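You operate a simulated robot arm through the tools that you are given. There is no shell and no other tool. Be economical: measure what you need, move in short steps, check, and stop when the job is done.

You run a simulated robot arm. Do the job below in one go: nothing can be reset, and whatever is moved stays where it is left.

## Task
Open the fridge door, put the green apple from the middle fridge shelf on the top of the larder unit, then shut the door. Push the sink cupboard door by the washer shut. Close the soap drawer. Fetch the white vest and set it on the top of the larder unit. Fetch the tied rubbish bag and stand it on the side counter by the fridge. Open the deep counter drawer, put the orange scoop in the inside of the deep counter drawer, then shut the drawer. The order is free. Set down upright: tied rubbish bag.

It is judged by the outcome, as a careful person would: the job done as asked, and still so three seconds after it is handed in. It fails if anything else is knocked over, pushed out of place, dropped, spilled or broken.

## Robot
A 7-joint arm with a two-finger parallel gripper on a trunk, on a base that drives. Base frame: it is fixed to the floor where the robot stands at the start and does not move with it; the origin is under the middle of the robot, x ahead of it, y to its left, z up. Readings come in mm, rad, newtons and seconds.
With the tool pointing down near the work surface it reaches from about 260 to 700 mm from the robot's upright axis, wherever it stands. Its first joint turns from -2.897 to 2.897 rad. Places, roughly: deep counter drawer [2200, 700, 500]; fridge door [3000, 200, 1500]; green apple (7x7x6 cm) [3100, 400, 1500]; inside of the deep counter drawer [2200, 700, 400]; orange scoop (17x6x4 cm) [-1400, -500, 900]; side counter by the fridge [2200, 700, 900]; sink cupboard door by the washer [4200, -1300, 500]; soap drawer [4200, -1700, 800]; tied rubbish bag (19x19x32 cm) [-1200, -600, 1000]; top of the larder unit [-1200, -500, 900]; white vest [750, 1250, 1000]. Payload 1.57 kg.
Tool frame: the origin (TCP) lies between the finger pads and is the grasp point; the fingertips stand 30 mm ahead of it; z points along the fingers, y is the line along which they close. Largest opening 80 mm; finger width 17, thickness 12; the body of the gripper, 40 by 82 mm, starts 80 mm behind the TCP.
Orientation is that of the tool frame in the base frame, as a unit quaternion [w, x, y, z]. With the fingers straight down and closing along the base's y, the tool's x points along the base's -x, its y along +y and its z along -z.

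## Interface
- The arm moves only by the tool apply_moves. Its argument "moves" is a list of rows, each an object of numbers (a shift or turn left out is 0, a gripper value left out holds the last): "ax", "ay", "az": the turn, a rotation vector about the tool's x, y, z in units of 45 degrees (1.0 is 45 degrees); "x", "y", "z": the shift along the tool's x, y, z in units of 150 mm (1.0 is 150 mm); "hand": the finger opening in mm, from 0 to 80. In form: [{"ax": .., "ay": .., "az": .., "x": .., "y": .., "z": .., "hand": ..}, ...]. A call has 1 to 12 rows; each row is the pose to reach, as a shift and turn from the pose commanded when the call began, along the tool's axes at that moment. A call with a number of a shift or a turn outside -1 to 1 is refused whole. A row lasts 0.2 s, in which the tool goes at most 50 mm and 0.15 rad; a call with a longer step from one row to the next is refused whole, and so is a gripper value outside its range. Where a pose cannot be reached the arm comes as near as it can. A force on the tool above 40 N (or 10 N above the force at the start of the call, whichever is more), or a blocked arm, ends the call early, and 0.2 s more pass. The fingers move at their own pace (about 72 mm/s each) and stop on an object; they squeeze with about 38 N. The grip force told is the motor's: it shows also when the fingers shut on nothing. Time passes only in rows, and 0.2 s behind the last, so rows that repeat a pose let the fingers close. The reply holds the time, the measured pose of the TCP, the force on the tool along the base axes, the opening and the grip force, in the units named above and with some noise, with the torque about the TCP (base axes, N m) and any sound that the robot's microphone picked up, and new pictures: "show" is both (left out), scene, wrist or none.
- Cameras (640 x 400 px; columns grow to the right, rows downward): "scene" is now at [-32.6, 60.9, 1432.7]; the picture's right is [-0.86, -0.51, 0.00], its down [-0.25, 0.42, -0.87] and it looks along [0.44, -0.75, -0.49] (base axes); focal length 214 px, centre (320, 200). "wrist" rides on the gripper at [72, -7, -122] in the tool frame; the picture's right is [0.09, 1.00, 0.00], its down [-0.84, 0.08, -0.54] and it looks along [-0.54, 0.05, 0.84] (tool axes); focal length 238 px, centre (320, 200). There is no depth. A picture from a camera that has moved, and an enlarged one, comes with that camera's place and axes in the base frame and with its lens.
- move_column(by): slides the trunk up (or, below 0, down) by that many mm; the arm and the scene camera ride with it, the base frame stays. It gives what a move gives, with no picture.
- base_move(legs): drives the robot by 1 to 6 legs, each [ahead, left, turn to the left] in mm, mm and rad, along the robot's own axes; the way and the turn of a leg run together, so that a leg with both is an arc; at most 1500 mm and 3.142 rad a leg. The arm and the cameras ride along, it lands a little off, and it stops where it bumps. It gives what a move gives, and a new picture of the scene camera.
- pan_tilt(pan, tilt): turns the head with the scene camera to pan (to the left, within 1.501 rad either way) and tilt (down, from -0.506 to 1.204), counted from straight ahead of the robot. It gives what a move gives, and a new picture of the scene camera.
- zoom(camera, box): a new picture of the part [left, top, right, bottom] of that camera's present view, enlarged. It takes no simulated time.
- close_job(): hands the job in; it is judged then, once.

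Go step by step. Nothing tells you exact positions but the pictures and the camera data: compare them with the known pose of the tool, close in by small moves and look again before you grip or let go. The budget is 207 turns and 260 pictures, counting those below and the enlarged ones. Unless the task says otherwise, let go and move clear before handing in.

The tools are called after "Request:" by a JSON object that holds its "method" and its "body". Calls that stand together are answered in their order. apply_moves: Moves the arm, as the interface text tells. Its arguments: {"type":"object","properties":{"moves":{"type":"array","items":{"type":"object","properties":{"ax":{"type":"number"},"ay":{"type":"number"},"az":{"type":"number"},"x":{"type":"number"},"y":{"type":"number"},"z":{"type":"number"},"hand":{"type":"number"}}}},"show":{"type":"string","enum":["both","scene","wrist","none"]}},"required":["moves"]} The other tools are called the same way: move_column (by) slides the trunk up or down; base_move (legs) drives the base; pan_tilt (pan, tilt) turns the head that bears the scene camera; zoom (camera, box) takes an enlarged picture of a part of a camera's view; close_job () hands the job in.

At the start:

```text
t: 0.0
tool_pos: [402.1, 71.0, 1322.2]
tcp_rot: [0.0, 0.001, 1.0, 0.0]
wrist_force: [0.5, -0.3, -0.9]
ft_torque: [-0.04, 0.0, 0.03]
grip_width: 80.1
grip_force: 0.0
trunk travel left (down, up): [-225.0, 255.0]
robot x, y, heading: [1.3, -2.3, 0.0]
head pan, tilt: [-1.04, 0.515]
```

scene: 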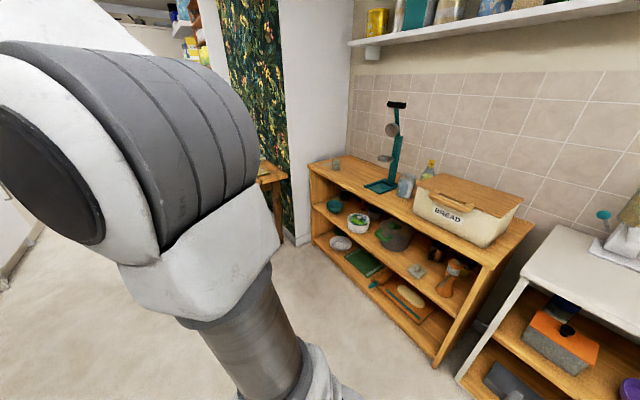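
wrist: 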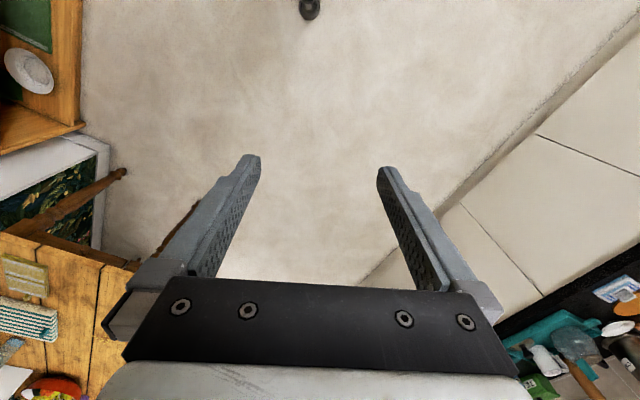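

I see a kitchen with shelves to the right and counters to the left; I'll look around first with the head.

Request:
{"method": "pan_tilt", "body": {"pan": 0, "tilt": 0.3}}

Request:
{"method": "pan_tilt", "body": {"pan": 1.2, "tilt": 0.4}}

Request:
{"method": "pan_tilt", "body": {"pan": -1.5, "tilt": 0.4}}

```text
t: 1.3
tool_pos: [400.9, 71.4, 1321.0]
tcp_rot: [0.0, 0.0, 1.0, 0.0]
wrist_force: [0.3, -0.4, -0.4]
ft_torque: [-0.02, 0.0, -0.02]
grip_width: 80.0
grip_force: 0.0
trunk travel left (down, up): [-225.0, 255.0]
robot x, y, heading: [0.2, -5.4, 0.001]
head pan, tilt: [0.0, 0.3]
camera scene: at [14.9, 139.0, 1452.6], right [0.0, -1.0, 0.0], down [-0.3, 0.0, -0.96], along [0.96, 0.0, -0.3], focal length 214 px, centre (320, 200)
```

scene: 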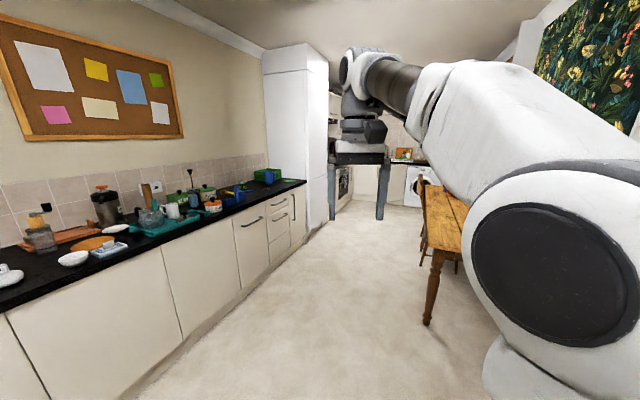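

```text
t: 2.7
tool_pos: [401.2, 71.4, 1320.0]
tcp_rot: [-0.001, 0.0, 1.0, 0.0]
wrist_force: [0.1, -0.1, -0.5]
ft_torque: [-0.04, 0.01, 0.02]
grip_width: 79.8
grip_force: 0.0
trunk travel left (down, up): [-225.0, 255.0]
robot x, y, heading: [0.8, -2.7, 0.0]
head pan, tilt: [1.201, 0.4]
camera scene: at [-44.9, 225.4, 1443.3], right [0.93, -0.36, 0.0], down [-0.14, -0.36, -0.92], along [0.33, 0.86, -0.39], focal length 214 px, centre (320, 200)
```

scene: 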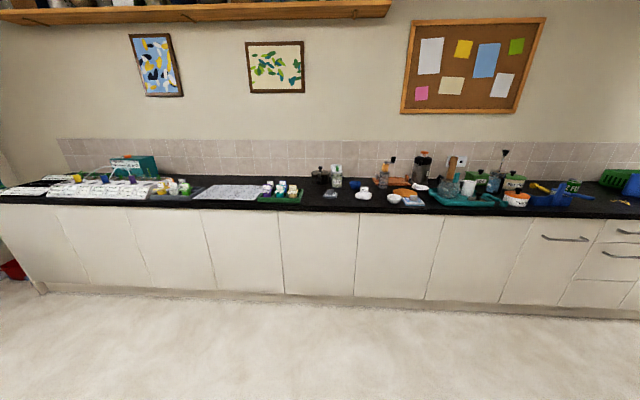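

```text
t: 5.1
tool_pos: [401.1, 70.0, 1321.2]
tcp_rot: [0.0, 0.0, 1.0, 0.0]
wrist_force: [0.4, -0.4, 0.2]
ft_torque: [0.02, 0.03, 0.0]
grip_width: 80.0
grip_force: 0.0
trunk travel left (down, up): [-225.0, 255.0]
robot x, y, heading: [-0.7, -3.1, 0.001]
head pan, tilt: [-1.499, 0.4]
camera scene: at [-71.8, 46.7, 1443.3], right [-1.0, -0.07, 0.0], down [-0.03, 0.39, -0.92], along [0.07, -0.92, -0.39], focal length 214 px, centre (320, 200)
```

scene: 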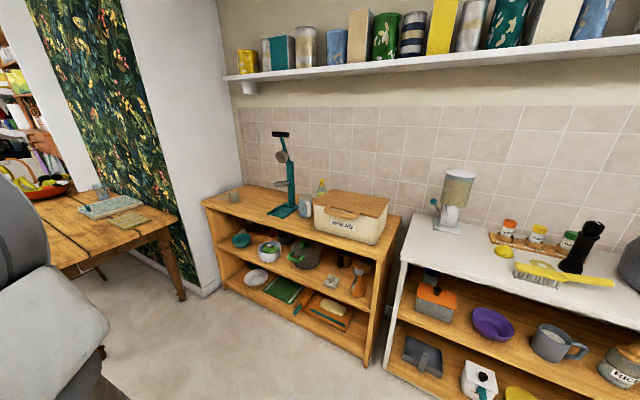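

I need a closer look at the counter (vest) and at the area behind the robot.

Request:
{"method": "pan_tilt", "body": {"pan": 0.9, "tilt": 0.4}}

Request:
{"method": "zoom", "body": {"camera": "scene", "box": [200, 120, 440, 270]}}

Request:
{"method": "base_move", "body": {"legs": [[0, 0, 3.14]]}}

Request:
{"method": "pan_tilt", "body": {"pan": 0.35, "tilt": 0.4}}

```text
t: 7.3
tool_pos: [401.3, 70.5, 1321.1]
tcp_rot: [0.0, -0.001, 1.0, 0.001]
wrist_force: [-0.8, 0.9, -1.1]
ft_torque: [-0.01, -0.03, -0.04]
grip_width: 79.9
grip_force: 0.1
trunk travel left (down, up): [-225.0, 255.0]
robot x, y, heading: [-1.2, 1.5, 0.003]
head pan, tilt: [0.901, 0.4]
camera scene: at [-20.9, 211.7, 1443.3], right [0.78, -0.62, 0.0], down [-0.24, -0.3, -0.92], along [0.57, 0.72, -0.39], focal length 214 px, centre (320, 200)
```

scene: 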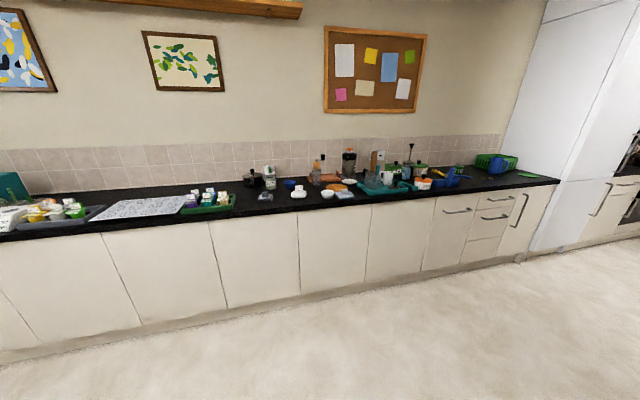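

```text
2.67 times, centred on (320, 195) of scene
camera zoom: at [-20.9, 211.7, 1443.3], right [0.78, -0.62, 0.0], down [-0.24, -0.3, -0.92], along [0.57, 0.72, -0.39], focal length 572 px, centre (320, 213)
```

zoom: 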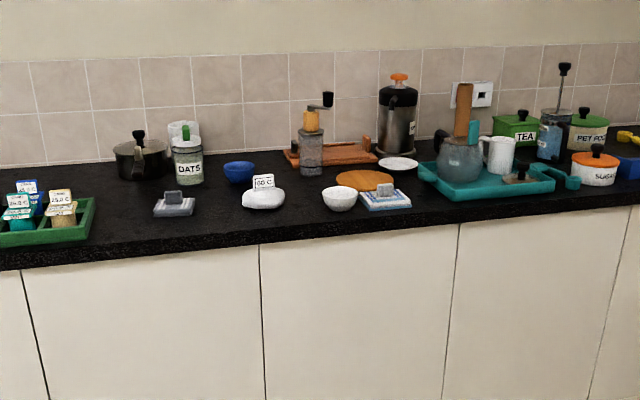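

```text
t: 17.6
tool_pos: [-399.6, -69.0, 1321.6]
tcp_rot: [0.0, 1.0, -0.002, -0.001]
wrist_force: [-0.2, -0.2, 0.1]
ft_torque: [0.0, 0.0, 0.0]
grip_width: 79.9
grip_force: 0.1
trunk travel left (down, up): [-225.0, 255.0]
robot x, y, heading: [0.5, 3.1, 3.134]
head pan, tilt: [0.901, 0.4]
camera scene: at [23.4, -213.6, 1443.3], right [-0.78, 0.62, 0.0], down [0.24, 0.3, -0.92], along [-0.57, -0.72, -0.39], focal length 214 px, centre (320, 200)
```

scene: 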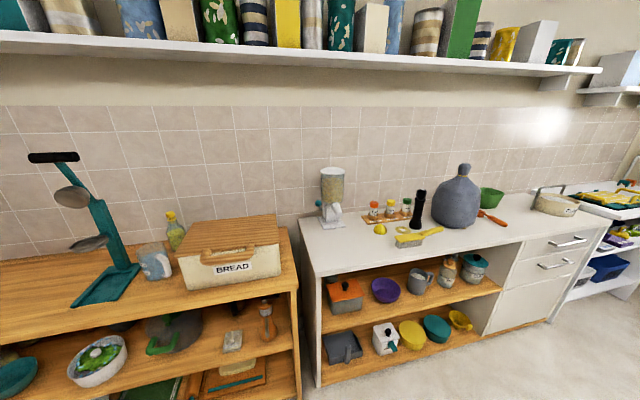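

```text
t: 18.6
tool_pos: [-403.2, -69.8, 1320.4]
tcp_rot: [0.0, 1.0, -0.001, 0.0]
wrist_force: [-0.3, 0.4, -0.5]
ft_torque: [-0.02, 0.0, 0.03]
grip_width: 80.0
grip_force: 0.0
trunk travel left (down, up): [-225.0, 255.0]
robot x, y, heading: [-0.9, -0.3, 3.135]
head pan, tilt: [0.351, 0.4]
camera scene: at [-5.9, -172.8, 1443.3], right [-0.34, 0.94, 0.0], down [0.37, 0.13, -0.92], along [-0.87, -0.32, -0.39], focal length 214 px, centre (320, 200)
```

scene: 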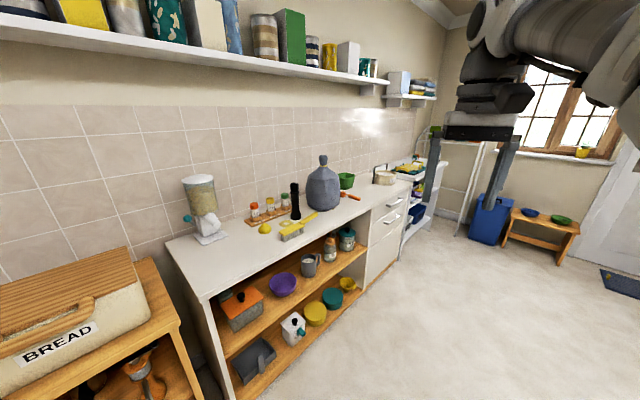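

The room is turned about −23° to the base frame: long counter on one side (vest with the "60 C" tag at roughly (700,1350)), larder unit opposite (bag and scoop on it). I'll face the counter and approach the vest first.

Request:
{"method": "base_move", "body": {"legs": [[0, 0, -1.97], [800, -100, 0]]}}

Request:
{"method": "pan_tilt", "body": {"pan": 0.0, "tilt": 0.8}}

```text
t: 30.6
tool_pos: [507.7, 1083.7, 1320.5]
tcp_rot: [0.0, -0.546, 0.838, 0.0]
wrist_force: [0.7, -0.2, 1.3]
ft_torque: [0.0, -0.03, 0.0]
grip_width: 80.0
grip_force: 0.0
trunk travel left (down, up): [-225.0, 255.0]
robot x, y, heading: [410.9, 685.7, 1.159]
head pan, tilt: [0.351, 0.4]
camera scene: at [258.6, 762.6, 1443.3], right [1.0, -0.06, 0.0], down [-0.02, -0.39, -0.92], along [0.06, 0.92, -0.39], focal length 214 px, centre (320, 200)
```

scene: 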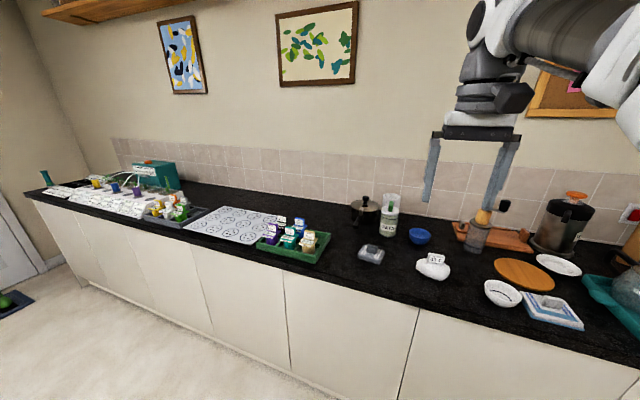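

```text
t: 31.5
tool_pos: [507.8, 1083.1, 1321.2]
tcp_rot: [0.001, -0.547, 0.837, 0.0]
wrist_force: [0.1, 0.0, -1.0]
ft_torque: [0.03, 0.01, -0.01]
grip_width: 80.0
grip_force: 0.1
trunk travel left (down, up): [-225.0, 255.0]
robot x, y, heading: [407.1, 687.1, 1.156]
head pan, tilt: [0.0, 0.799]
camera scene: at [285.2, 744.1, 1408.3], right [0.92, -0.4, 0.0], down [-0.29, -0.66, -0.7], along [0.28, 0.64, -0.72], focal length 214 px, centre (320, 200)
```

scene: 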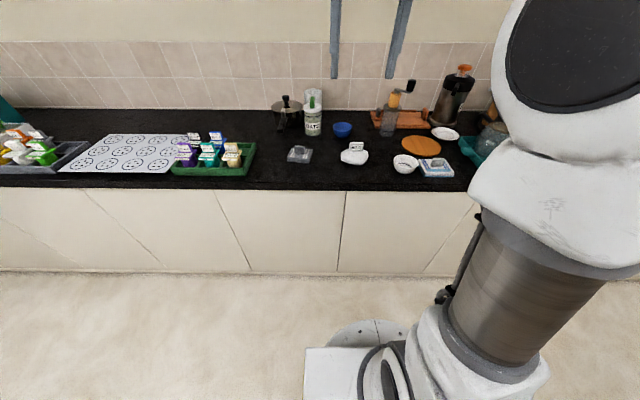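

The vest is ~730 mm straight ahead of the robot. Drive 190 ahead and lower over it using the wrist camera.

Request:
{"method": "base_move", "body": {"legs": [[190, 0, 0]]}}

Request:
{"method": "apply_moves", "body": {"moves": [{"x": -0.3, "y": -0.2}, {"x": -0.6, "y": -0.4}, {"x": -0.8, "y": -0.45, "z": 0.2}, {"x": -0.8, "y": -0.45, "z": 0.5}, {"x": -0.8, "y": -0.45, "z": 0.8}, {"x": -0.8, "y": -0.45, "z": 1.0}], "show": "wrist"}}

```text
t: 33.4
tool_pos: [584.9, 1256.3, 1321.2]
tcp_rot: [0.0, -0.547, 0.837, 0.0]
wrist_force: [0.5, 0.1, 0.1]
ft_torque: [-0.01, -0.01, -0.02]
grip_width: 80.0
grip_force: 0.1
trunk travel left (down, up): [-225.0, 255.0]
robot x, y, heading: [486.8, 859.6, 1.158]
head pan, tilt: [0.0, 0.799]
camera scene: at [361.3, 917.0, 1408.2], right [0.92, -0.4, 0.0], down [-0.29, -0.66, -0.7], along [0.28, 0.64, -0.72], focal length 214 px, centre (320, 200)
```

scene: 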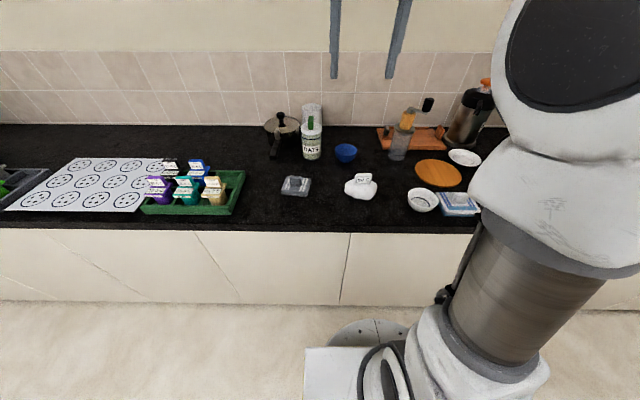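

```text
refused: row 1 steps farther than a row can; nothing moved
```

Request:
{"method": "apply_moves", "body": {"moves": [{"x": -0.25, "y": -0.15}, {"x": -0.5, "y": -0.3}, {"x": -0.7, "y": -0.44, "z": 0.15}, {"x": -0.7, "y": -0.44, "z": 0.45}, {"x": -0.7, "y": -0.44, "z": 0.75}, {"x": -0.7, "y": -0.44, "z": 1.0}], "show": "wrist"}}

```text
t: 34.8
tool_pos: [685.2, 1326.2, 1170.1]
tcp_rot: [0.001, -0.547, 0.837, -0.001]
wrist_force: [-0.7, 0.3, -0.7]
ft_torque: [0.0, 0.03, 0.01]
grip_width: 80.2
grip_force: 0.0
trunk travel left (down, up): [-225.0, 255.0]
robot x, y, heading: [484.7, 862.0, 1.156]
head pan, tilt: [0.0, 0.799]
camera wrist: at [662.0, 1258.0, 1290.7], right [-0.95, 0.32, 0.0], down [0.27, 0.8, 0.54], along [0.17, 0.51, -0.84], focal length 238 px, centre (320, 200)
```

wrist: 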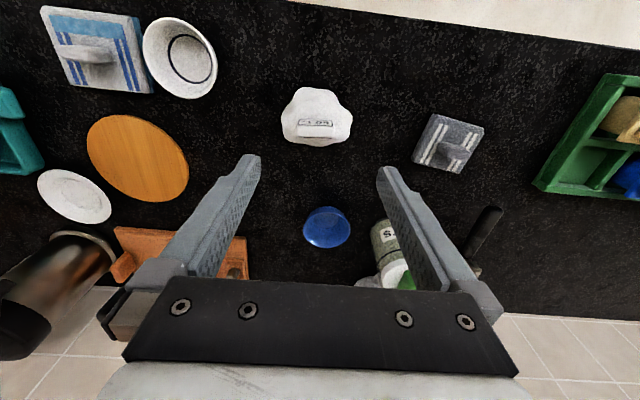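

Request:
{"method": "zoom", "body": {"camera": "wrist", "box": [260, 70, 372, 140]}}

Request:
{"method": "zoom", "body": {"camera": "scene", "box": [320, 155, 400, 205]}}

```text
5.71 times, centred on (316, 105) of wrist
camera zoom: at [662.0, 1258.0, 1290.7], right [-0.95, 0.32, 0.0], down [0.27, 0.8, 0.54], along [0.17, 0.51, -0.84], focal length 1362 px, centre (343, 743)
```

zoom: 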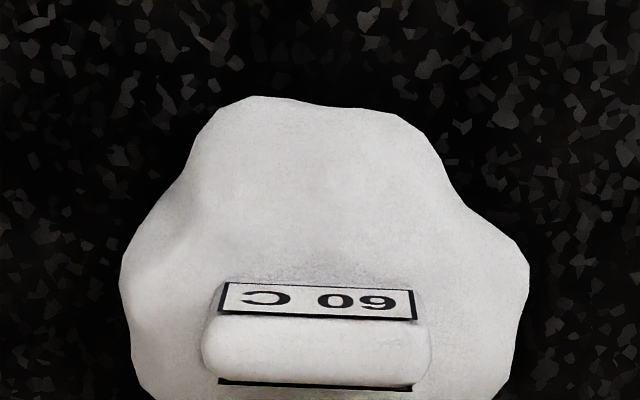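

```text
8.00 times, centred on (360, 180) of scene
camera zoom: at [361.3, 917.0, 1408.2], right [0.92, -0.4, 0.0], down [-0.29, -0.66, -0.7], along [0.28, 0.64, -0.72], focal length 1716 px, centre (0, 360)
```

zoom: 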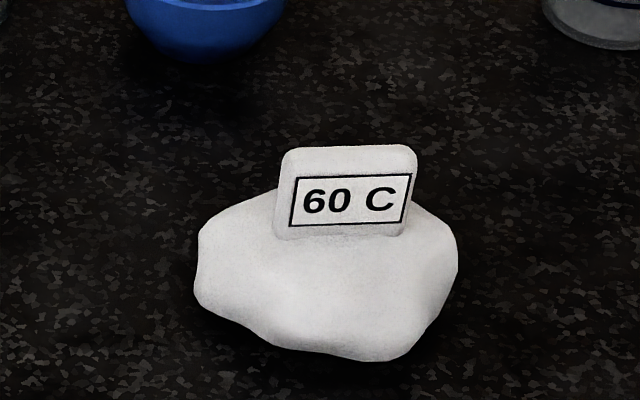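

Vest tab (upright 57 mm plate) top is at about (695,1341,986). Descend in two steps and check.

Request:
{"method": "apply_moves", "body": {"moves": [{"x": -0.12, "y": -0.02, "z": 0.2}, {"x": -0.12, "y": -0.02, "z": 0.5}, {"x": -0.12, "y": -0.02, "z": 0.8}, {"x": -0.12, "y": -0.02, "z": 0.9}], "show": "wrist"}}

```text
t: 35.8
tool_pos: [697.1, 1342.2, 1035.7]
tcp_rot: [0.0, -0.547, 0.837, 0.001]
wrist_force: [-0.4, 0.6, 0.2]
ft_torque: [-0.01, -0.01, 0.0]
grip_width: 80.1
grip_force: 0.1
trunk travel left (down, up): [-225.0, 255.0]
robot x, y, heading: [492.3, 860.3, 1.158]
head pan, tilt: [0.0, 0.799]
camera wrist: at [673.3, 1273.9, 1155.9], right [-0.95, 0.32, 0.0], down [0.27, 0.8, 0.54], along [0.17, 0.51, -0.84], focal length 238 px, centre (320, 200)
```

wrist: 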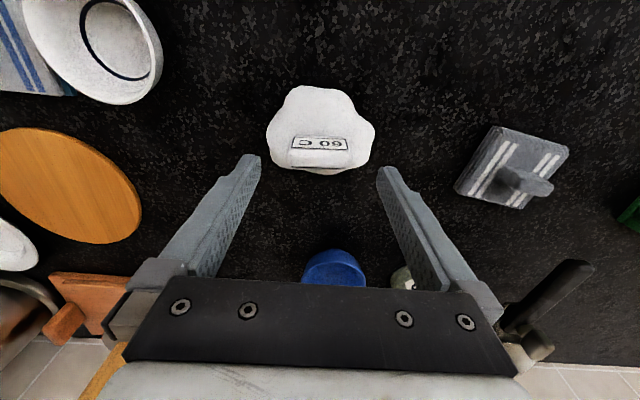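

Request:
{"method": "apply_moves", "body": {"moves": [{"z": 0.15}, {"z": 0.27}, {"z": 0.33}], "show": "wrist"}}

```text
t: 36.6
tool_pos: [695.6, 1341.9, 986.0]
tcp_rot: [0.0, -0.546, 0.838, 0.0]
wrist_force: [0.3, 0.0, -0.1]
ft_torque: [0.0, 0.0, 0.02]
grip_width: 79.9
grip_force: 0.0
trunk travel left (down, up): [-225.0, 255.0]
robot x, y, heading: [491.0, 862.0, 1.156]
head pan, tilt: [0.0, 0.799]
camera wrist: at [672.9, 1273.3, 1107.0], right [-0.95, 0.32, 0.0], down [0.27, 0.8, 0.54], along [0.17, 0.51, -0.84], focal length 238 px, centre (320, 200)
```

wrist: 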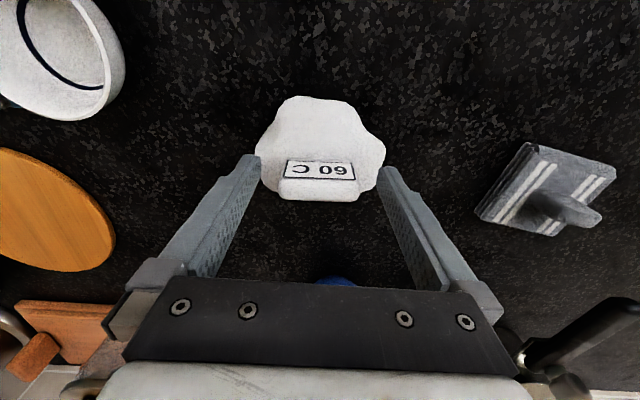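

Request:
{"method": "apply_moves", "body": {"moves": [{"z": 0.03, "hand": 80}, {"z": 0.03, "hand": 30}, {"z": 0.03, "hand": 30}, {"z": 0.03, "hand": 30}, {"z": 0.03, "hand": 30}], "show": "wrist"}}

```text
t: 37.8
tool_pos: [696.8, 1342.0, 981.7]
tcp_rot: [0.001, -0.547, 0.837, 0.0]
wrist_force: [0.6, 0.7, 0.3]
ft_torque: [0.0, -0.02, 0.01]
grip_width: 53.2
grip_force: 37.6
trunk travel left (down, up): [-225.0, 255.0]
robot x, y, heading: [487.4, 862.2, 1.158]
head pan, tilt: [0.0, 0.799]
camera wrist: at [672.9, 1273.4, 1103.0], right [-0.95, 0.32, 0.0], down [0.27, 0.8, 0.54], along [0.17, 0.51, -0.84], focal length 238 px, centre (320, 200)
```

wrist: 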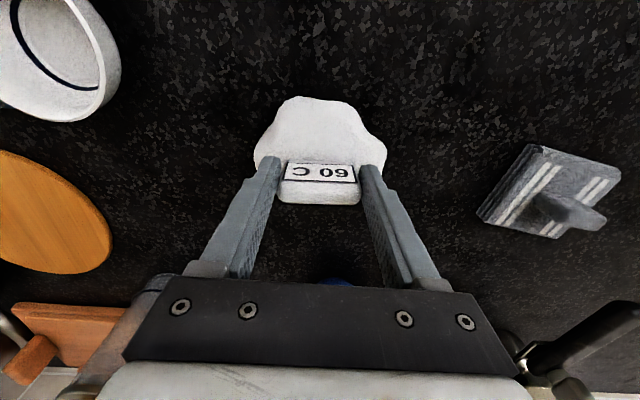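

Gripped at 53 mm. Lift straight up.

Request:
{"method": "apply_moves", "body": {"moves": [{"z": -0.1}, {"z": -0.3}, {"z": -0.6}, {"z": -0.9}, {"z": -1.0}], "show": "wrist"}}

Request:
{"method": "apply_moves", "body": {"moves": [{"z": -0.2}, {"z": -0.5}, {"z": -0.8}, {"z": -0.9}], "show": "none"}}

```text
t: 39.0
tool_pos: [696.3, 1342.5, 1131.4]
tcp_rot: [0.0, -0.547, 0.837, -0.001]
wrist_force: [0.1, 1.0, 0.7]
ft_torque: [0.0, 0.01, -0.01]
grip_width: 29.8
grip_force: 0.0
trunk travel left (down, up): [-225.0, 255.0]
robot x, y, heading: [486.1, 863.5, 1.159]
head pan, tilt: [0.0, 0.799]
camera wrist: at [672.6, 1273.6, 1252.8], right [-0.95, 0.32, 0.0], down [0.27, 0.8, 0.54], along [0.17, 0.51, -0.84], focal length 238 px, centre (320, 200)
```

wrist: 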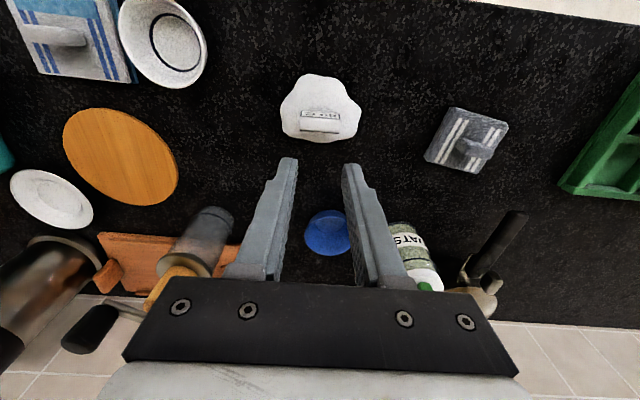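

```text
t: 40.0
tool_pos: [696.8, 1342.6, 1267.6]
tcp_rot: [-0.001, -0.547, 0.837, -0.001]
wrist_force: [-1.5, 0.0, -0.6]
ft_torque: [0.01, 0.02, -0.01]
grip_width: 30.2
grip_force: 0.1
trunk travel left (down, up): [-225.0, 255.0]
robot x, y, heading: [487.5, 862.3, 1.156]
head pan, tilt: [0.0, 0.799]
```

It slipped off the tab edges (vest stays in place). I'll turn the gripper 90° and pinch the thin tab front-to-back.

Request:
{"method": "apply_moves", "body": {"moves": [{"az": 0.17, "hand": 60}, {"az": 0.34}, {"az": 0.51}, {"az": 0.68}, {"az": 0.85}, {"az": 1.0}], "show": "none"}}

Request:
{"method": "apply_moves", "body": {"moves": [{"az": 0.17, "z": 0.2}, {"az": 0.34, "z": 0.5}, {"az": 0.51, "z": 0.8}, {"az": 0.68, "z": 1}, {"az": 0.85, "z": 1}, {"az": 1.0, "z": 1}], "show": "wrist"}}

```text
t: 41.4
tool_pos: [696.8, 1341.4, 1267.6]
tcp_rot: [0.0, -0.183, 0.983, 0.0]
wrist_force: [0.6, -0.7, 0.3]
ft_torque: [0.04, 0.0, 0.0]
grip_width: 59.7
grip_force: 0.1
trunk travel left (down, up): [-225.0, 255.0]
robot x, y, heading: [491.3, 862.1, 1.158]
head pan, tilt: [0.0, 0.799]
```

```text
t: 42.8
tool_pos: [696.2, 1341.0, 1116.0]
tcp_rot: [0.0, 0.207, 0.978, 0.0]
wrist_force: [-0.7, -0.2, -0.4]
ft_torque: [0.01, 0.03, 0.0]
grip_width: 60.1
grip_force: 0.1
trunk travel left (down, up): [-225.0, 255.0]
robot x, y, heading: [488.1, 863.1, 1.155]
head pan, tilt: [0.0, 0.799]
camera wrist: at [627.1, 1364.6, 1237.7], right [0.32, 0.95, 0.0], down [0.8, -0.27, 0.54], along [0.51, -0.17, -0.84], focal length 238 px, centre (320, 200)
```

wrist: 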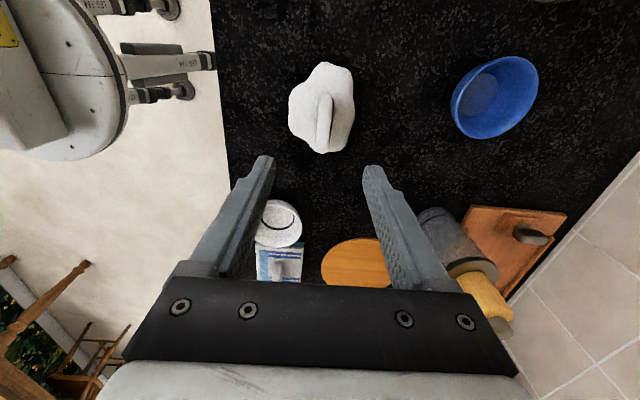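

Request:
{"method": "apply_moves", "body": {"moves": [{"x": 0.015, "y": 0.035, "z": 0.25}, {"x": 0.015, "y": 0.035, "z": 0.55}, {"x": 0.015, "y": 0.035, "z": 0.8}], "show": "wrist"}}

Request:
{"method": "zoom", "body": {"camera": "wrist", "box": [240, 80, 400, 180]}}

```text
t: 43.6
tool_pos: [698.2, 1347.1, 996.8]
tcp_rot: [0.0, 0.205, 0.979, 0.001]
wrist_force: [0.2, 0.0, -0.1]
ft_torque: [0.0, 0.02, -0.01]
grip_width: 59.8
grip_force: 0.0
trunk travel left (down, up): [-225.0, 255.0]
robot x, y, heading: [485.9, 861.1, 1.158]
head pan, tilt: [0.0, 0.799]
camera wrist: at [627.5, 1370.7, 1117.9], right [0.32, 0.95, 0.0], down [0.8, -0.27, 0.54], along [0.51, -0.17, -0.84], focal length 238 px, centre (320, 200)
```

wrist: 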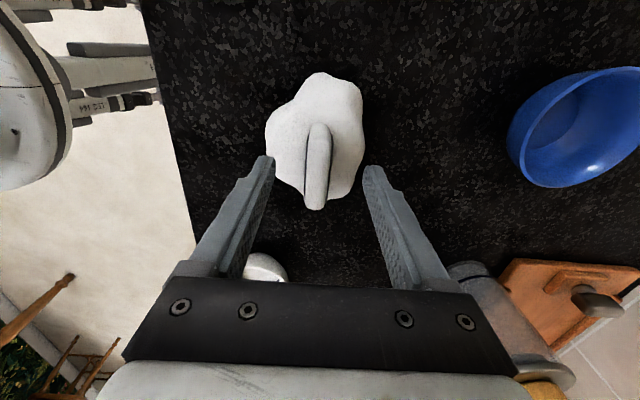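

```text
4.00 times, centred on (320, 130) of wrist
camera zoom: at [627.5, 1370.7, 1117.9], right [0.32, 0.95, 0.0], down [0.8, -0.27, 0.54], along [0.51, -0.17, -0.84], focal length 953 px, centre (320, 480)
```

zoom: 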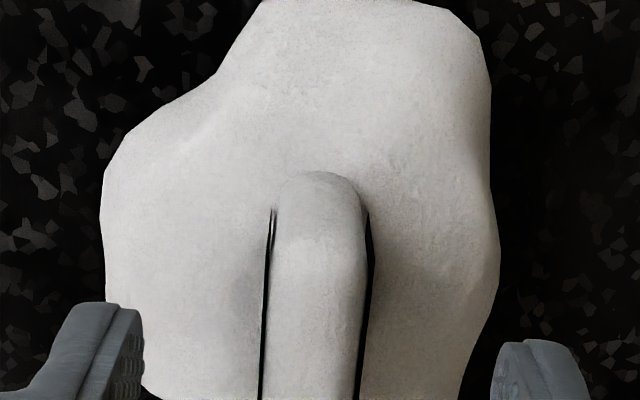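

Request:
{"method": "apply_moves", "body": {"moves": [{"z": 0.07}, {"z": 0.13}, {"z": 0.17}, {"z": 0.2}], "show": "wrist"}}

```text
t: 44.6
tool_pos: [697.7, 1346.4, 966.6]
tcp_rot: [0.0, 0.205, 0.979, 0.0]
wrist_force: [0.1, -0.1, 0.4]
ft_torque: [0.02, -0.04, -0.01]
grip_width: 59.8
grip_force: 0.0
trunk travel left (down, up): [-225.0, 255.0]
robot x, y, heading: [487.6, 859.2, 1.155]
head pan, tilt: [0.0, 0.799]
camera wrist: at [627.5, 1370.6, 1087.9], right [0.32, 0.95, 0.0], down [0.8, -0.27, 0.54], along [0.51, -0.17, -0.84], focal length 238 px, centre (320, 200)
```

wrist: 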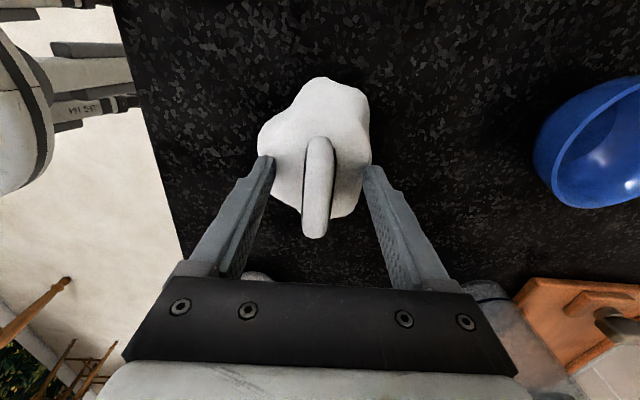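

Request:
{"method": "apply_moves", "body": {"moves": [{"z": 0.03}, {"z": 0.03, "hand": 5}, {"z": 0.03, "hand": 5}, {"z": 0.03, "hand": 5}, {"z": 0.03, "hand": 5}], "show": "none"}}

Request:
{"method": "apply_moves", "body": {"moves": [{"z": -0.1}, {"z": -0.3}, {"z": -0.6}, {"z": -0.9}, {"z": -1.0}], "show": "wrist"}}

```text
t: 45.8
tool_pos: [696.4, 1346.8, 964.1]
tcp_rot: [0.001, 0.205, 0.979, 0.002]
wrist_force: [-4.9, -8.1, 24.5]
ft_torque: [-0.7, 0.36, -0.02]
grip_width: 58.6
grip_force: 38.2
trunk travel left (down, up): [-225.0, 255.0]
robot x, y, heading: [488.3, 861.1, 1.16]
head pan, tilt: [0.0, 0.799]
```

```text
t: 47.0
tool_pos: [698.1, 1348.1, 1112.3]
tcp_rot: [0.0, 0.206, 0.979, 0.0]
wrist_force: [-0.3, 0.3, -1.9]
ft_torque: [-0.04, 0.03, 0.03]
grip_width: 15.4
grip_force: 31.2
trunk travel left (down, up): [-225.0, 255.0]
robot x, y, heading: [490.3, 860.8, 1.16]
head pan, tilt: [0.0, 0.799]
camera wrist: at [628.0, 1371.1, 1233.2], right [0.32, 0.95, 0.0], down [0.8, -0.27, 0.54], along [0.51, -0.17, -0.84], focal length 238 px, centre (320, 200)
```

wrist: 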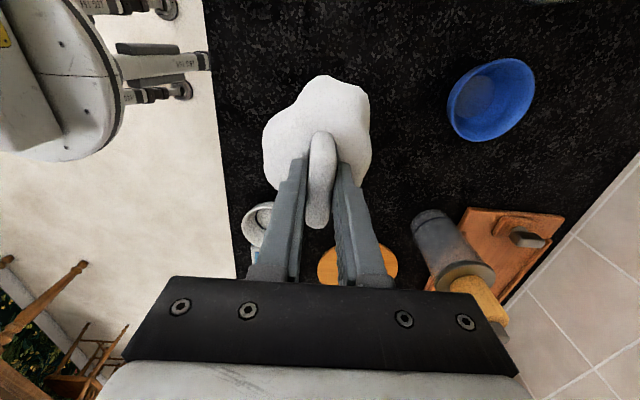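

The tab is now pinched at 15 mm and the vest is lifted. Raise more and verify.

Request:
{"method": "apply_moves", "body": {"moves": [{"z": -0.15}, {"z": -0.4}, {"z": -0.7}, {"z": -1.0}, {"z": -1.0}], "show": "wrist"}}

```text
t: 48.2
tool_pos: [696.4, 1347.9, 1262.0]
tcp_rot: [-0.001, 0.205, 0.979, 0.0]
wrist_force: [0.5, -0.4, -0.8]
ft_torque: [-0.01, 0.0, -0.01]
grip_width: 15.6
grip_force: 31.8
trunk travel left (down, up): [-225.0, 255.0]
robot x, y, heading: [486.1, 858.3, 1.158]
head pan, tilt: [0.0, 0.799]
camera wrist: at [627.6, 1370.4, 1383.3], right [0.32, 0.95, 0.0], down [0.8, -0.27, 0.54], along [0.51, -0.17, -0.84], focal length 238 px, centre (320, 200)
```

wrist: 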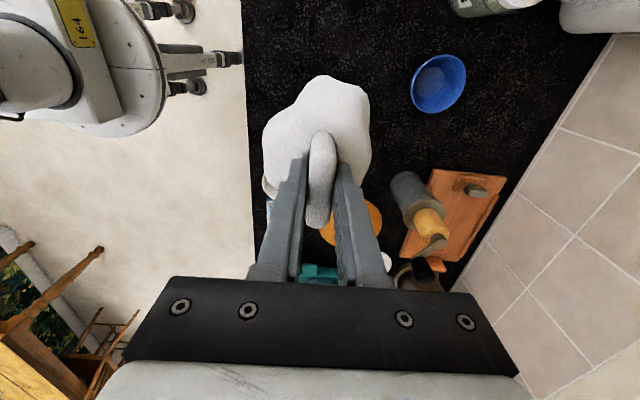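

Held firmly. Back out, turn round and drive to the larder's free front-left spot.

Request:
{"method": "base_move", "body": {"legs": [[-700, 0, 0], [0, 0, -3.135], [450, -340, 0]]}}

Request:
{"method": "pan_tilt", "body": {"pan": 0.0, "tilt": 0.6}}

```text
t: 66.2
tool_pos: [-500.8, -542.5, 1262.6]
tcp_rot: [-0.001, 0.978, -0.208, 0.0]
wrist_force: [-0.1, 0.2, -1.2]
ft_torque: [0.02, -0.03, -0.01]
grip_width: 15.6
grip_force: 31.4
trunk travel left (down, up): [-225.0, 255.0]
robot x, y, heading: [-286.5, -55.0, -1.991]
head pan, tilt: [0.0, 0.799]
camera scene: at [-160.2, -116.0, 1408.2], right [-0.91, 0.41, 0.0], down [0.29, 0.66, -0.7], along [-0.28, -0.64, -0.72], focal length 214 px, centre (320, 200)
```

scene: 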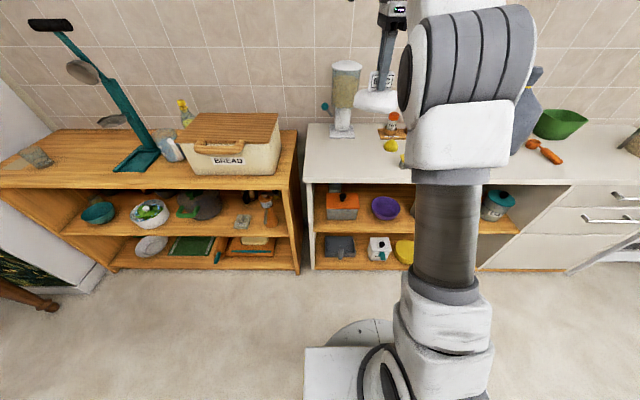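

```text
t: 67.0
tool_pos: [-500.5, -542.8, 1261.8]
tcp_rot: [0.0, 0.978, -0.208, 0.0]
wrist_force: [0.2, -0.1, -0.6]
ft_torque: [-0.02, -0.02, -0.01]
grip_width: 15.5
grip_force: 31.3
trunk travel left (down, up): [-225.0, 255.0]
robot x, y, heading: [-289.9, -57.7, -1.988]
head pan, tilt: [0.0, 0.6]
camera scene: at [-163.3, -123.1, 1425.0], right [-0.91, 0.41, 0.0], down [0.23, 0.52, -0.82], along [-0.34, -0.75, -0.57], focal length 214 px, centre (320, 200)
```

scene: 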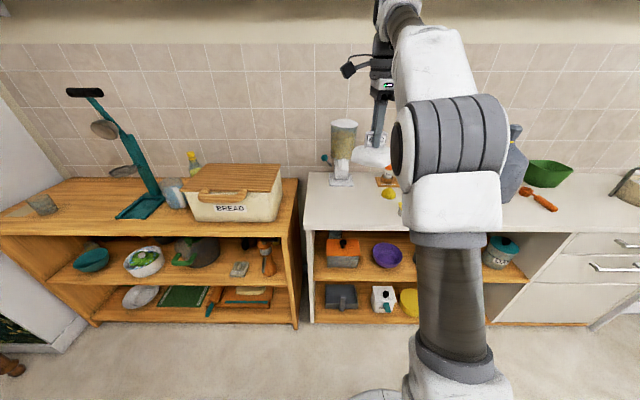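

Larder edge is 565 mm ahead; I'll drive 175 ahead, 60 left, putting the vest ~140 mm in from the edge over clear top, then look down.

Request:
{"method": "base_move", "body": {"legs": [[175, 60, 0]]}}

Request:
{"method": "apply_moves", "body": {"moves": [{"z": 0.3}, {"z": 0.6}, {"z": 0.9}], "show": "wrist"}}

Request:
{"method": "apply_moves", "body": {"moves": [{"z": 0.15}, {"z": 0.3}], "show": "both"}}

```text
t: 68.7
tool_pos: [-516.2, -726.4, 1261.6]
tcp_rot: [0.0, 0.978, -0.207, 0.0]
wrist_force: [-0.3, -0.1, -0.7]
ft_torque: [0.05, -0.02, -0.02]
grip_width: 15.7
grip_force: 31.0
trunk travel left (down, up): [-225.0, 255.0]
robot x, y, heading: [-305.5, -239.6, -1.988]
head pan, tilt: [0.0, 0.6]
camera scene: at [-179.2, -306.0, 1425.1], right [-0.91, 0.41, 0.0], down [0.23, 0.52, -0.83], along [-0.33, -0.75, -0.56], focal length 214 px, centre (320, 200)
```

scene: 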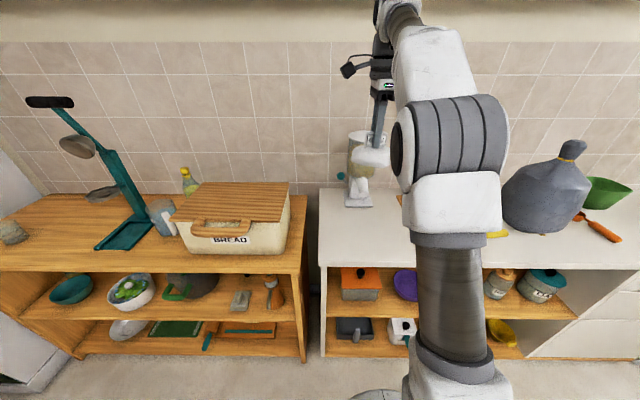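

```text
t: 69.5
tool_pos: [-516.2, -725.3, 1128.3]
tcp_rot: [0.0, 0.978, -0.207, -0.001]
wrist_force: [-1.1, 0.0, -0.9]
ft_torque: [-0.03, -0.05, 0.01]
grip_width: 15.4
grip_force: 31.1
trunk travel left (down, up): [-225.0, 255.0]
robot x, y, heading: [-304.4, -236.2, -1.985]
head pan, tilt: [0.0, 0.6]
camera wrist: at [-448.8, -748.3, 1248.1], right [-0.32, -0.95, 0.0], down [-0.8, 0.27, 0.54], along [-0.51, 0.17, -0.84], focal length 238 px, centre (320, 200)
```

wrist: 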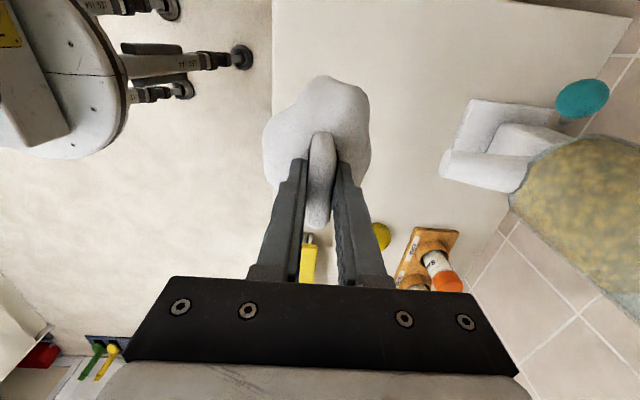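

```text
t: 70.1
tool_pos: [-517.0, -726.1, 1081.7]
tcp_rot: [0.0, 0.978, -0.207, 0.0]
wrist_force: [-0.7, -0.3, -1.2]
ft_torque: [-0.01, -0.03, 0.04]
grip_width: 15.6
grip_force: 31.2
trunk travel left (down, up): [-225.0, 255.0]
robot x, y, heading: [-305.7, -242.7, -1.989]
head pan, tilt: [0.0, 0.6]
camera scene: at [-179.2, -306.0, 1425.1], right [-0.91, 0.41, 0.0], down [0.23, 0.52, -0.83], along [-0.33, -0.75, -0.56], focal length 214 px, centre (320, 200)
camera wrist: at [-449.2, -748.8, 1202.6], right [-0.32, -0.95, 0.0], down [-0.8, 0.27, 0.54], along [-0.51, 0.17, -0.84], focal length 238 px, centre (320, 200)
```

scene: 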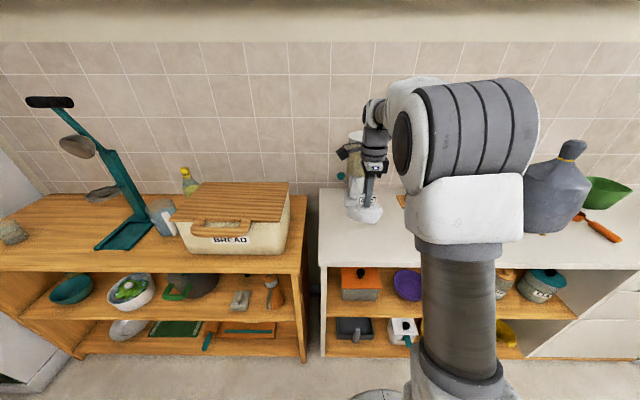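
wrist: 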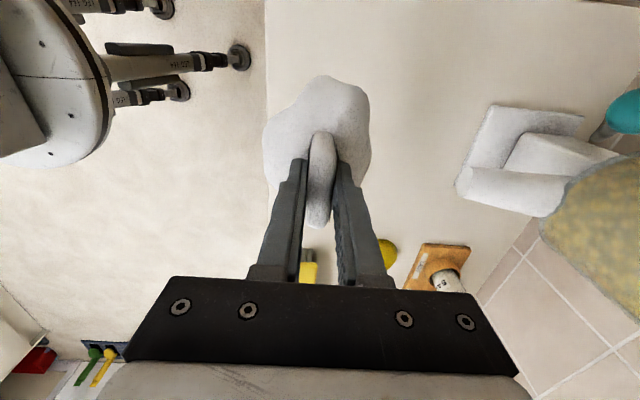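

The edge is only ~65 mm from the vest's centre, so shift 60 mm further in, then lower to contact.

Request:
{"method": "apply_moves", "body": {"moves": [{"y": 0.2}, {"y": 0.4}, {"y": 0.4, "z": 0.3}, {"y": 0.4, "z": 0.55}], "show": "none"}}

Request:
{"method": "apply_moves", "body": {"moves": [{"z": 0.04}, {"z": 0.08}, {"z": 0.12}, {"z": 0.16}, {"z": 0.2}], "show": "wrist"}}

```text
t: 71.1
tool_pos: [-542.2, -780.4, 1000.2]
tcp_rot: [0.0, 0.978, -0.207, 0.0]
wrist_force: [0.2, -0.1, -1.5]
ft_torque: [-0.01, -0.01, 0.02]
grip_width: 15.5
grip_force: 31.1
trunk travel left (down, up): [-225.0, 255.0]
robot x, y, heading: [-307.4, -239.1, -1.987]
head pan, tilt: [0.0, 0.6]
```

```text
t: 72.3
tool_pos: [-541.3, -780.9, 969.7]
tcp_rot: [0.001, 0.979, -0.206, 0.001]
wrist_force: [0.2, -0.5, -0.9]
ft_torque: [-0.02, 0.0, -0.02]
grip_width: 15.6
grip_force: 30.8
trunk travel left (down, up): [-225.0, 255.0]
robot x, y, heading: [-304.4, -239.3, -1.993]
head pan, tilt: [0.0, 0.6]
camera wrist: at [-473.3, -803.9, 1090.8], right [-0.32, -0.95, 0.0], down [-0.8, 0.27, 0.54], along [-0.51, 0.17, -0.84], focal length 238 px, centre (320, 200)
```

wrist: 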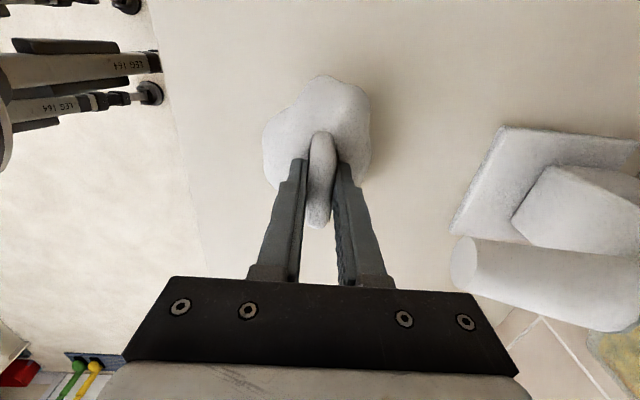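

Request:
{"method": "apply_moves", "body": {"moves": [{"z": 0.04}, {"z": 0.08}, {"z": 0.12}, {"z": 0.16}, {"z": 0.2}, {"z": 0.24}, {"z": 0.28}, {"z": 0.32}, {"z": 0.36}, {"z": 0.4}], "show": "wrist"}}

```text
t: 73.3
tool_pos: [-540.8, -783.1, 955.8]
tcp_rot: [0.007, 0.978, -0.207, -0.001]
wrist_force: [2.1, 4.2, 17.7]
ft_torque: [0.85, -0.35, -0.04]
grip_width: 15.4
grip_force: 31.6
trunk travel left (down, up): [-225.0, 255.0]
robot x, y, heading: [-304.9, -238.3, -1.987]
head pan, tilt: [0.0, 0.6]
stopped in row 5: the force on the tool passed its limit at 43 N (the readings are from after the stop); the commanded pose is now the measured one
camera wrist: at [-473.5, -803.2, 1076.6], right [-0.32, -0.95, 0.01], down [-0.79, 0.28, 0.54], along [-0.52, 0.16, -0.84], focal length 238 px, centre (320, 200)
```

wrist: 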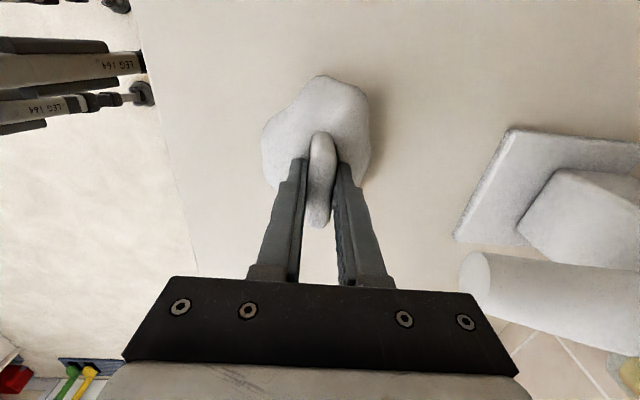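

Vest is on the top. Release and rise.

Request:
{"method": "apply_moves", "body": {"moves": [{"z": -0.01}, {"z": -0.01, "hand": 45}, {"z": -0.01, "hand": 45}, {"z": -0.01, "hand": 45}], "show": "none"}}

Request:
{"method": "apply_moves", "body": {"moves": [{"z": -0.15}, {"z": -0.4}, {"z": -0.7}, {"z": -1.0}, {"z": -1.0}], "show": "wrist"}}

Request:
{"method": "apply_moves", "body": {"moves": [{"z": -0.3}, {"z": -0.6}, {"z": -0.9}, {"z": -1.0}, {"z": -1.0, "az": -0.15}, {"z": -1.0, "az": -0.32}, {"z": -1.0, "az": -0.49}, {"z": -1.0, "az": -0.66}, {"z": -1.0, "az": -0.83}, {"z": -1.0, "az": -1.0}], "show": "none"}}

Request:
{"method": "apply_moves", "body": {"moves": [{"az": -0.17, "hand": 80}, {"az": -0.34}, {"az": -0.51}, {"az": -0.68}, {"az": -0.85}, {"az": -1.0}], "show": "wrist"}}

```text
t: 74.3
tool_pos: [-540.9, -782.1, 954.5]
tcp_rot: [0.005, 0.978, -0.207, -0.001]
wrist_force: [-1.7, -2.6, 5.4]
ft_torque: [0.05, 0.02, 0.02]
grip_width: 41.9
grip_force: 0.1
trunk travel left (down, up): [-225.0, 255.0]
robot x, y, heading: [-303.1, -239.8, -1.987]
head pan, tilt: [0.0, 0.6]
```

```text
t: 75.5
tool_pos: [-540.5, -779.9, 1105.3]
tcp_rot: [0.005, 0.979, -0.206, -0.001]
wrist_force: [0.7, 0.4, -0.4]
ft_torque: [-0.01, 0.02, 0.02]
grip_width: 45.3
grip_force: 0.1
trunk travel left (down, up): [-225.0, 255.0]
robot x, y, heading: [-301.7, -237.6, -1.988]
head pan, tilt: [0.0, 0.6]
camera wrist: at [-472.9, -802.7, 1225.6], right [-0.32, -0.95, 0.01], down [-0.79, 0.27, 0.54], along [-0.52, 0.17, -0.84], focal length 238 px, centre (320, 200)
```

wrist: 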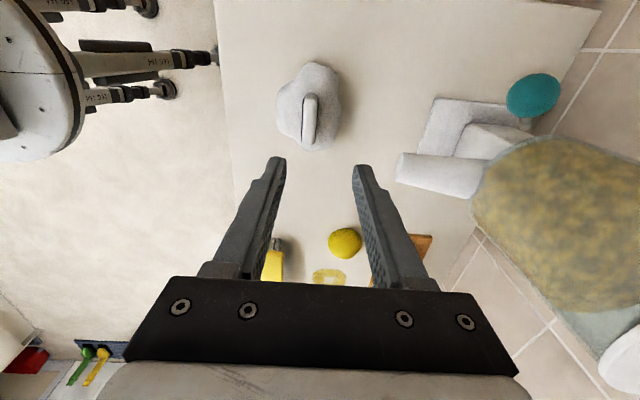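

```text
t: 77.8
tool_pos: [-538.1, -767.3, 1249.4]
tcp_rot: [0.006, 0.983, 0.184, -0.003]
wrist_force: [-0.2, 0.1, 0.0]
ft_torque: [0.0, 0.02, 0.02]
grip_width: 45.0
grip_force: 0.0
out of reach, approached as far as the arm can: row 3, 4, 5, 6, 7, 8, 9, 10
trunk travel left (down, up): [-225.0, 255.0]
robot x, y, heading: [-304.7, -239.0, -1.988]
head pan, tilt: [0.0, 0.6]
```

```text
t: 79.2
tool_pos: [-537.2, -767.0, 1249.0]
tcp_rot: [0.004, 0.838, 0.546, -0.003]
wrist_force: [-0.4, 0.2, -0.1]
ft_torque: [0.0, -0.02, 0.0]
grip_width: 80.1
grip_force: 0.1
trunk travel left (down, up): [-225.0, 255.0]
robot x, y, heading: [-306.2, -243.3, -1.989]
head pan, tilt: [0.0, 0.6]
camera wrist: at [-514.7, -697.0, 1368.2], right [0.95, -0.32, 0.0], down [-0.27, -0.79, 0.55], along [-0.18, -0.52, -0.83], focal length 238 px, centre (320, 200)
```

wrist: 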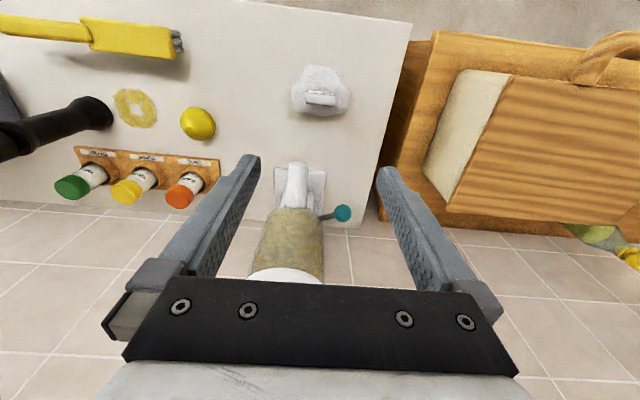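

Vest is set. Next the bag: drive ~690 to the right along the larder and raise the trunk for height.

Request:
{"method": "move_column", "body": {"by": 180}}

Request:
{"method": "base_move", "body": {"legs": [[0, -690, 0]]}}

Request:
{"method": "apply_moves", "body": {"moves": [{"x": 0.02}], "show": "wrist"}}

```text
t: 81.2
tool_pos: [-537.1, -767.2, 1428.7]
tcp_rot: [0.003, 0.838, 0.545, -0.004]
wrist_force: [-0.2, 0.5, 0.3]
ft_torque: [0.0, 0.01, 0.01]
grip_width: 80.2
grip_force: 0.1
trunk travel left (down, up): [-405.0, 75.0]
robot x, y, heading: [-304.6, -238.7, -1.988]
head pan, tilt: [0.0, 0.6]
```

```text
t: 86.8
tool_pos: [-1174.8, -482.7, 1427.4]
tcp_rot: [0.002, 0.839, 0.545, -0.005]
wrist_force: [-0.2, 0.0, 0.1]
ft_torque: [0.02, 0.0, -0.03]
grip_width: 79.8
grip_force: 0.1
trunk travel left (down, up): [-405.0, 75.0]
robot x, y, heading: [-944.8, 42.3, -1.99]
head pan, tilt: [0.0, 0.6]
camera scene: at [-816.0, -22.7, 1605.1], right [-0.91, 0.41, 0.0], down [0.23, 0.52, -0.83], along [-0.34, -0.75, -0.56], focal length 214 px, centre (320, 200)
```

scene: 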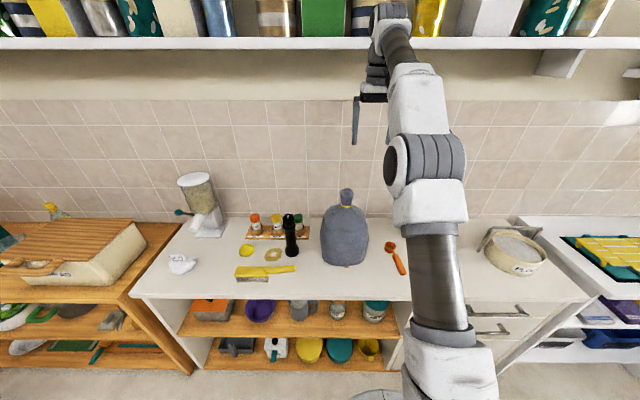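

```text
t: 87.2
tool_pos: [-1173.8, -480.9, 1427.4]
tcp_rot: [0.003, 0.839, 0.544, -0.004]
wrist_force: [0.2, -0.5, -0.9]
ft_torque: [-0.02, 0.02, 0.02]
grip_width: 79.7
grip_force: 0.0
trunk travel left (down, up): [-405.0, 75.0]
robot x, y, heading: [-941.2, 44.9, -1.996]
head pan, tilt: [0.0, 0.6]
camera wrist: at [-1150.9, -410.4, 1548.2], right [0.95, -0.32, 0.0], down [-0.27, -0.79, 0.55], along [-0.18, -0.52, -0.83], focal length 238 px, centre (320, 200)
```

wrist: 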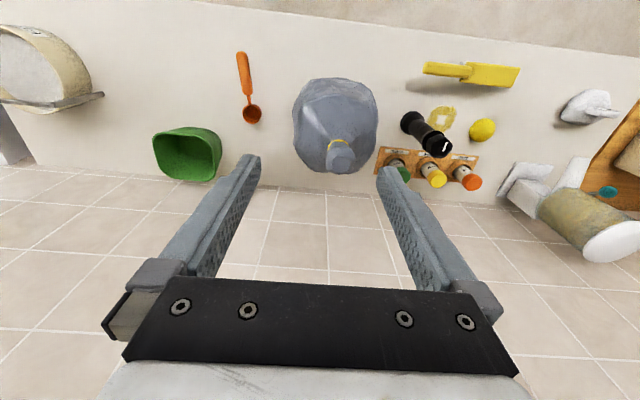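

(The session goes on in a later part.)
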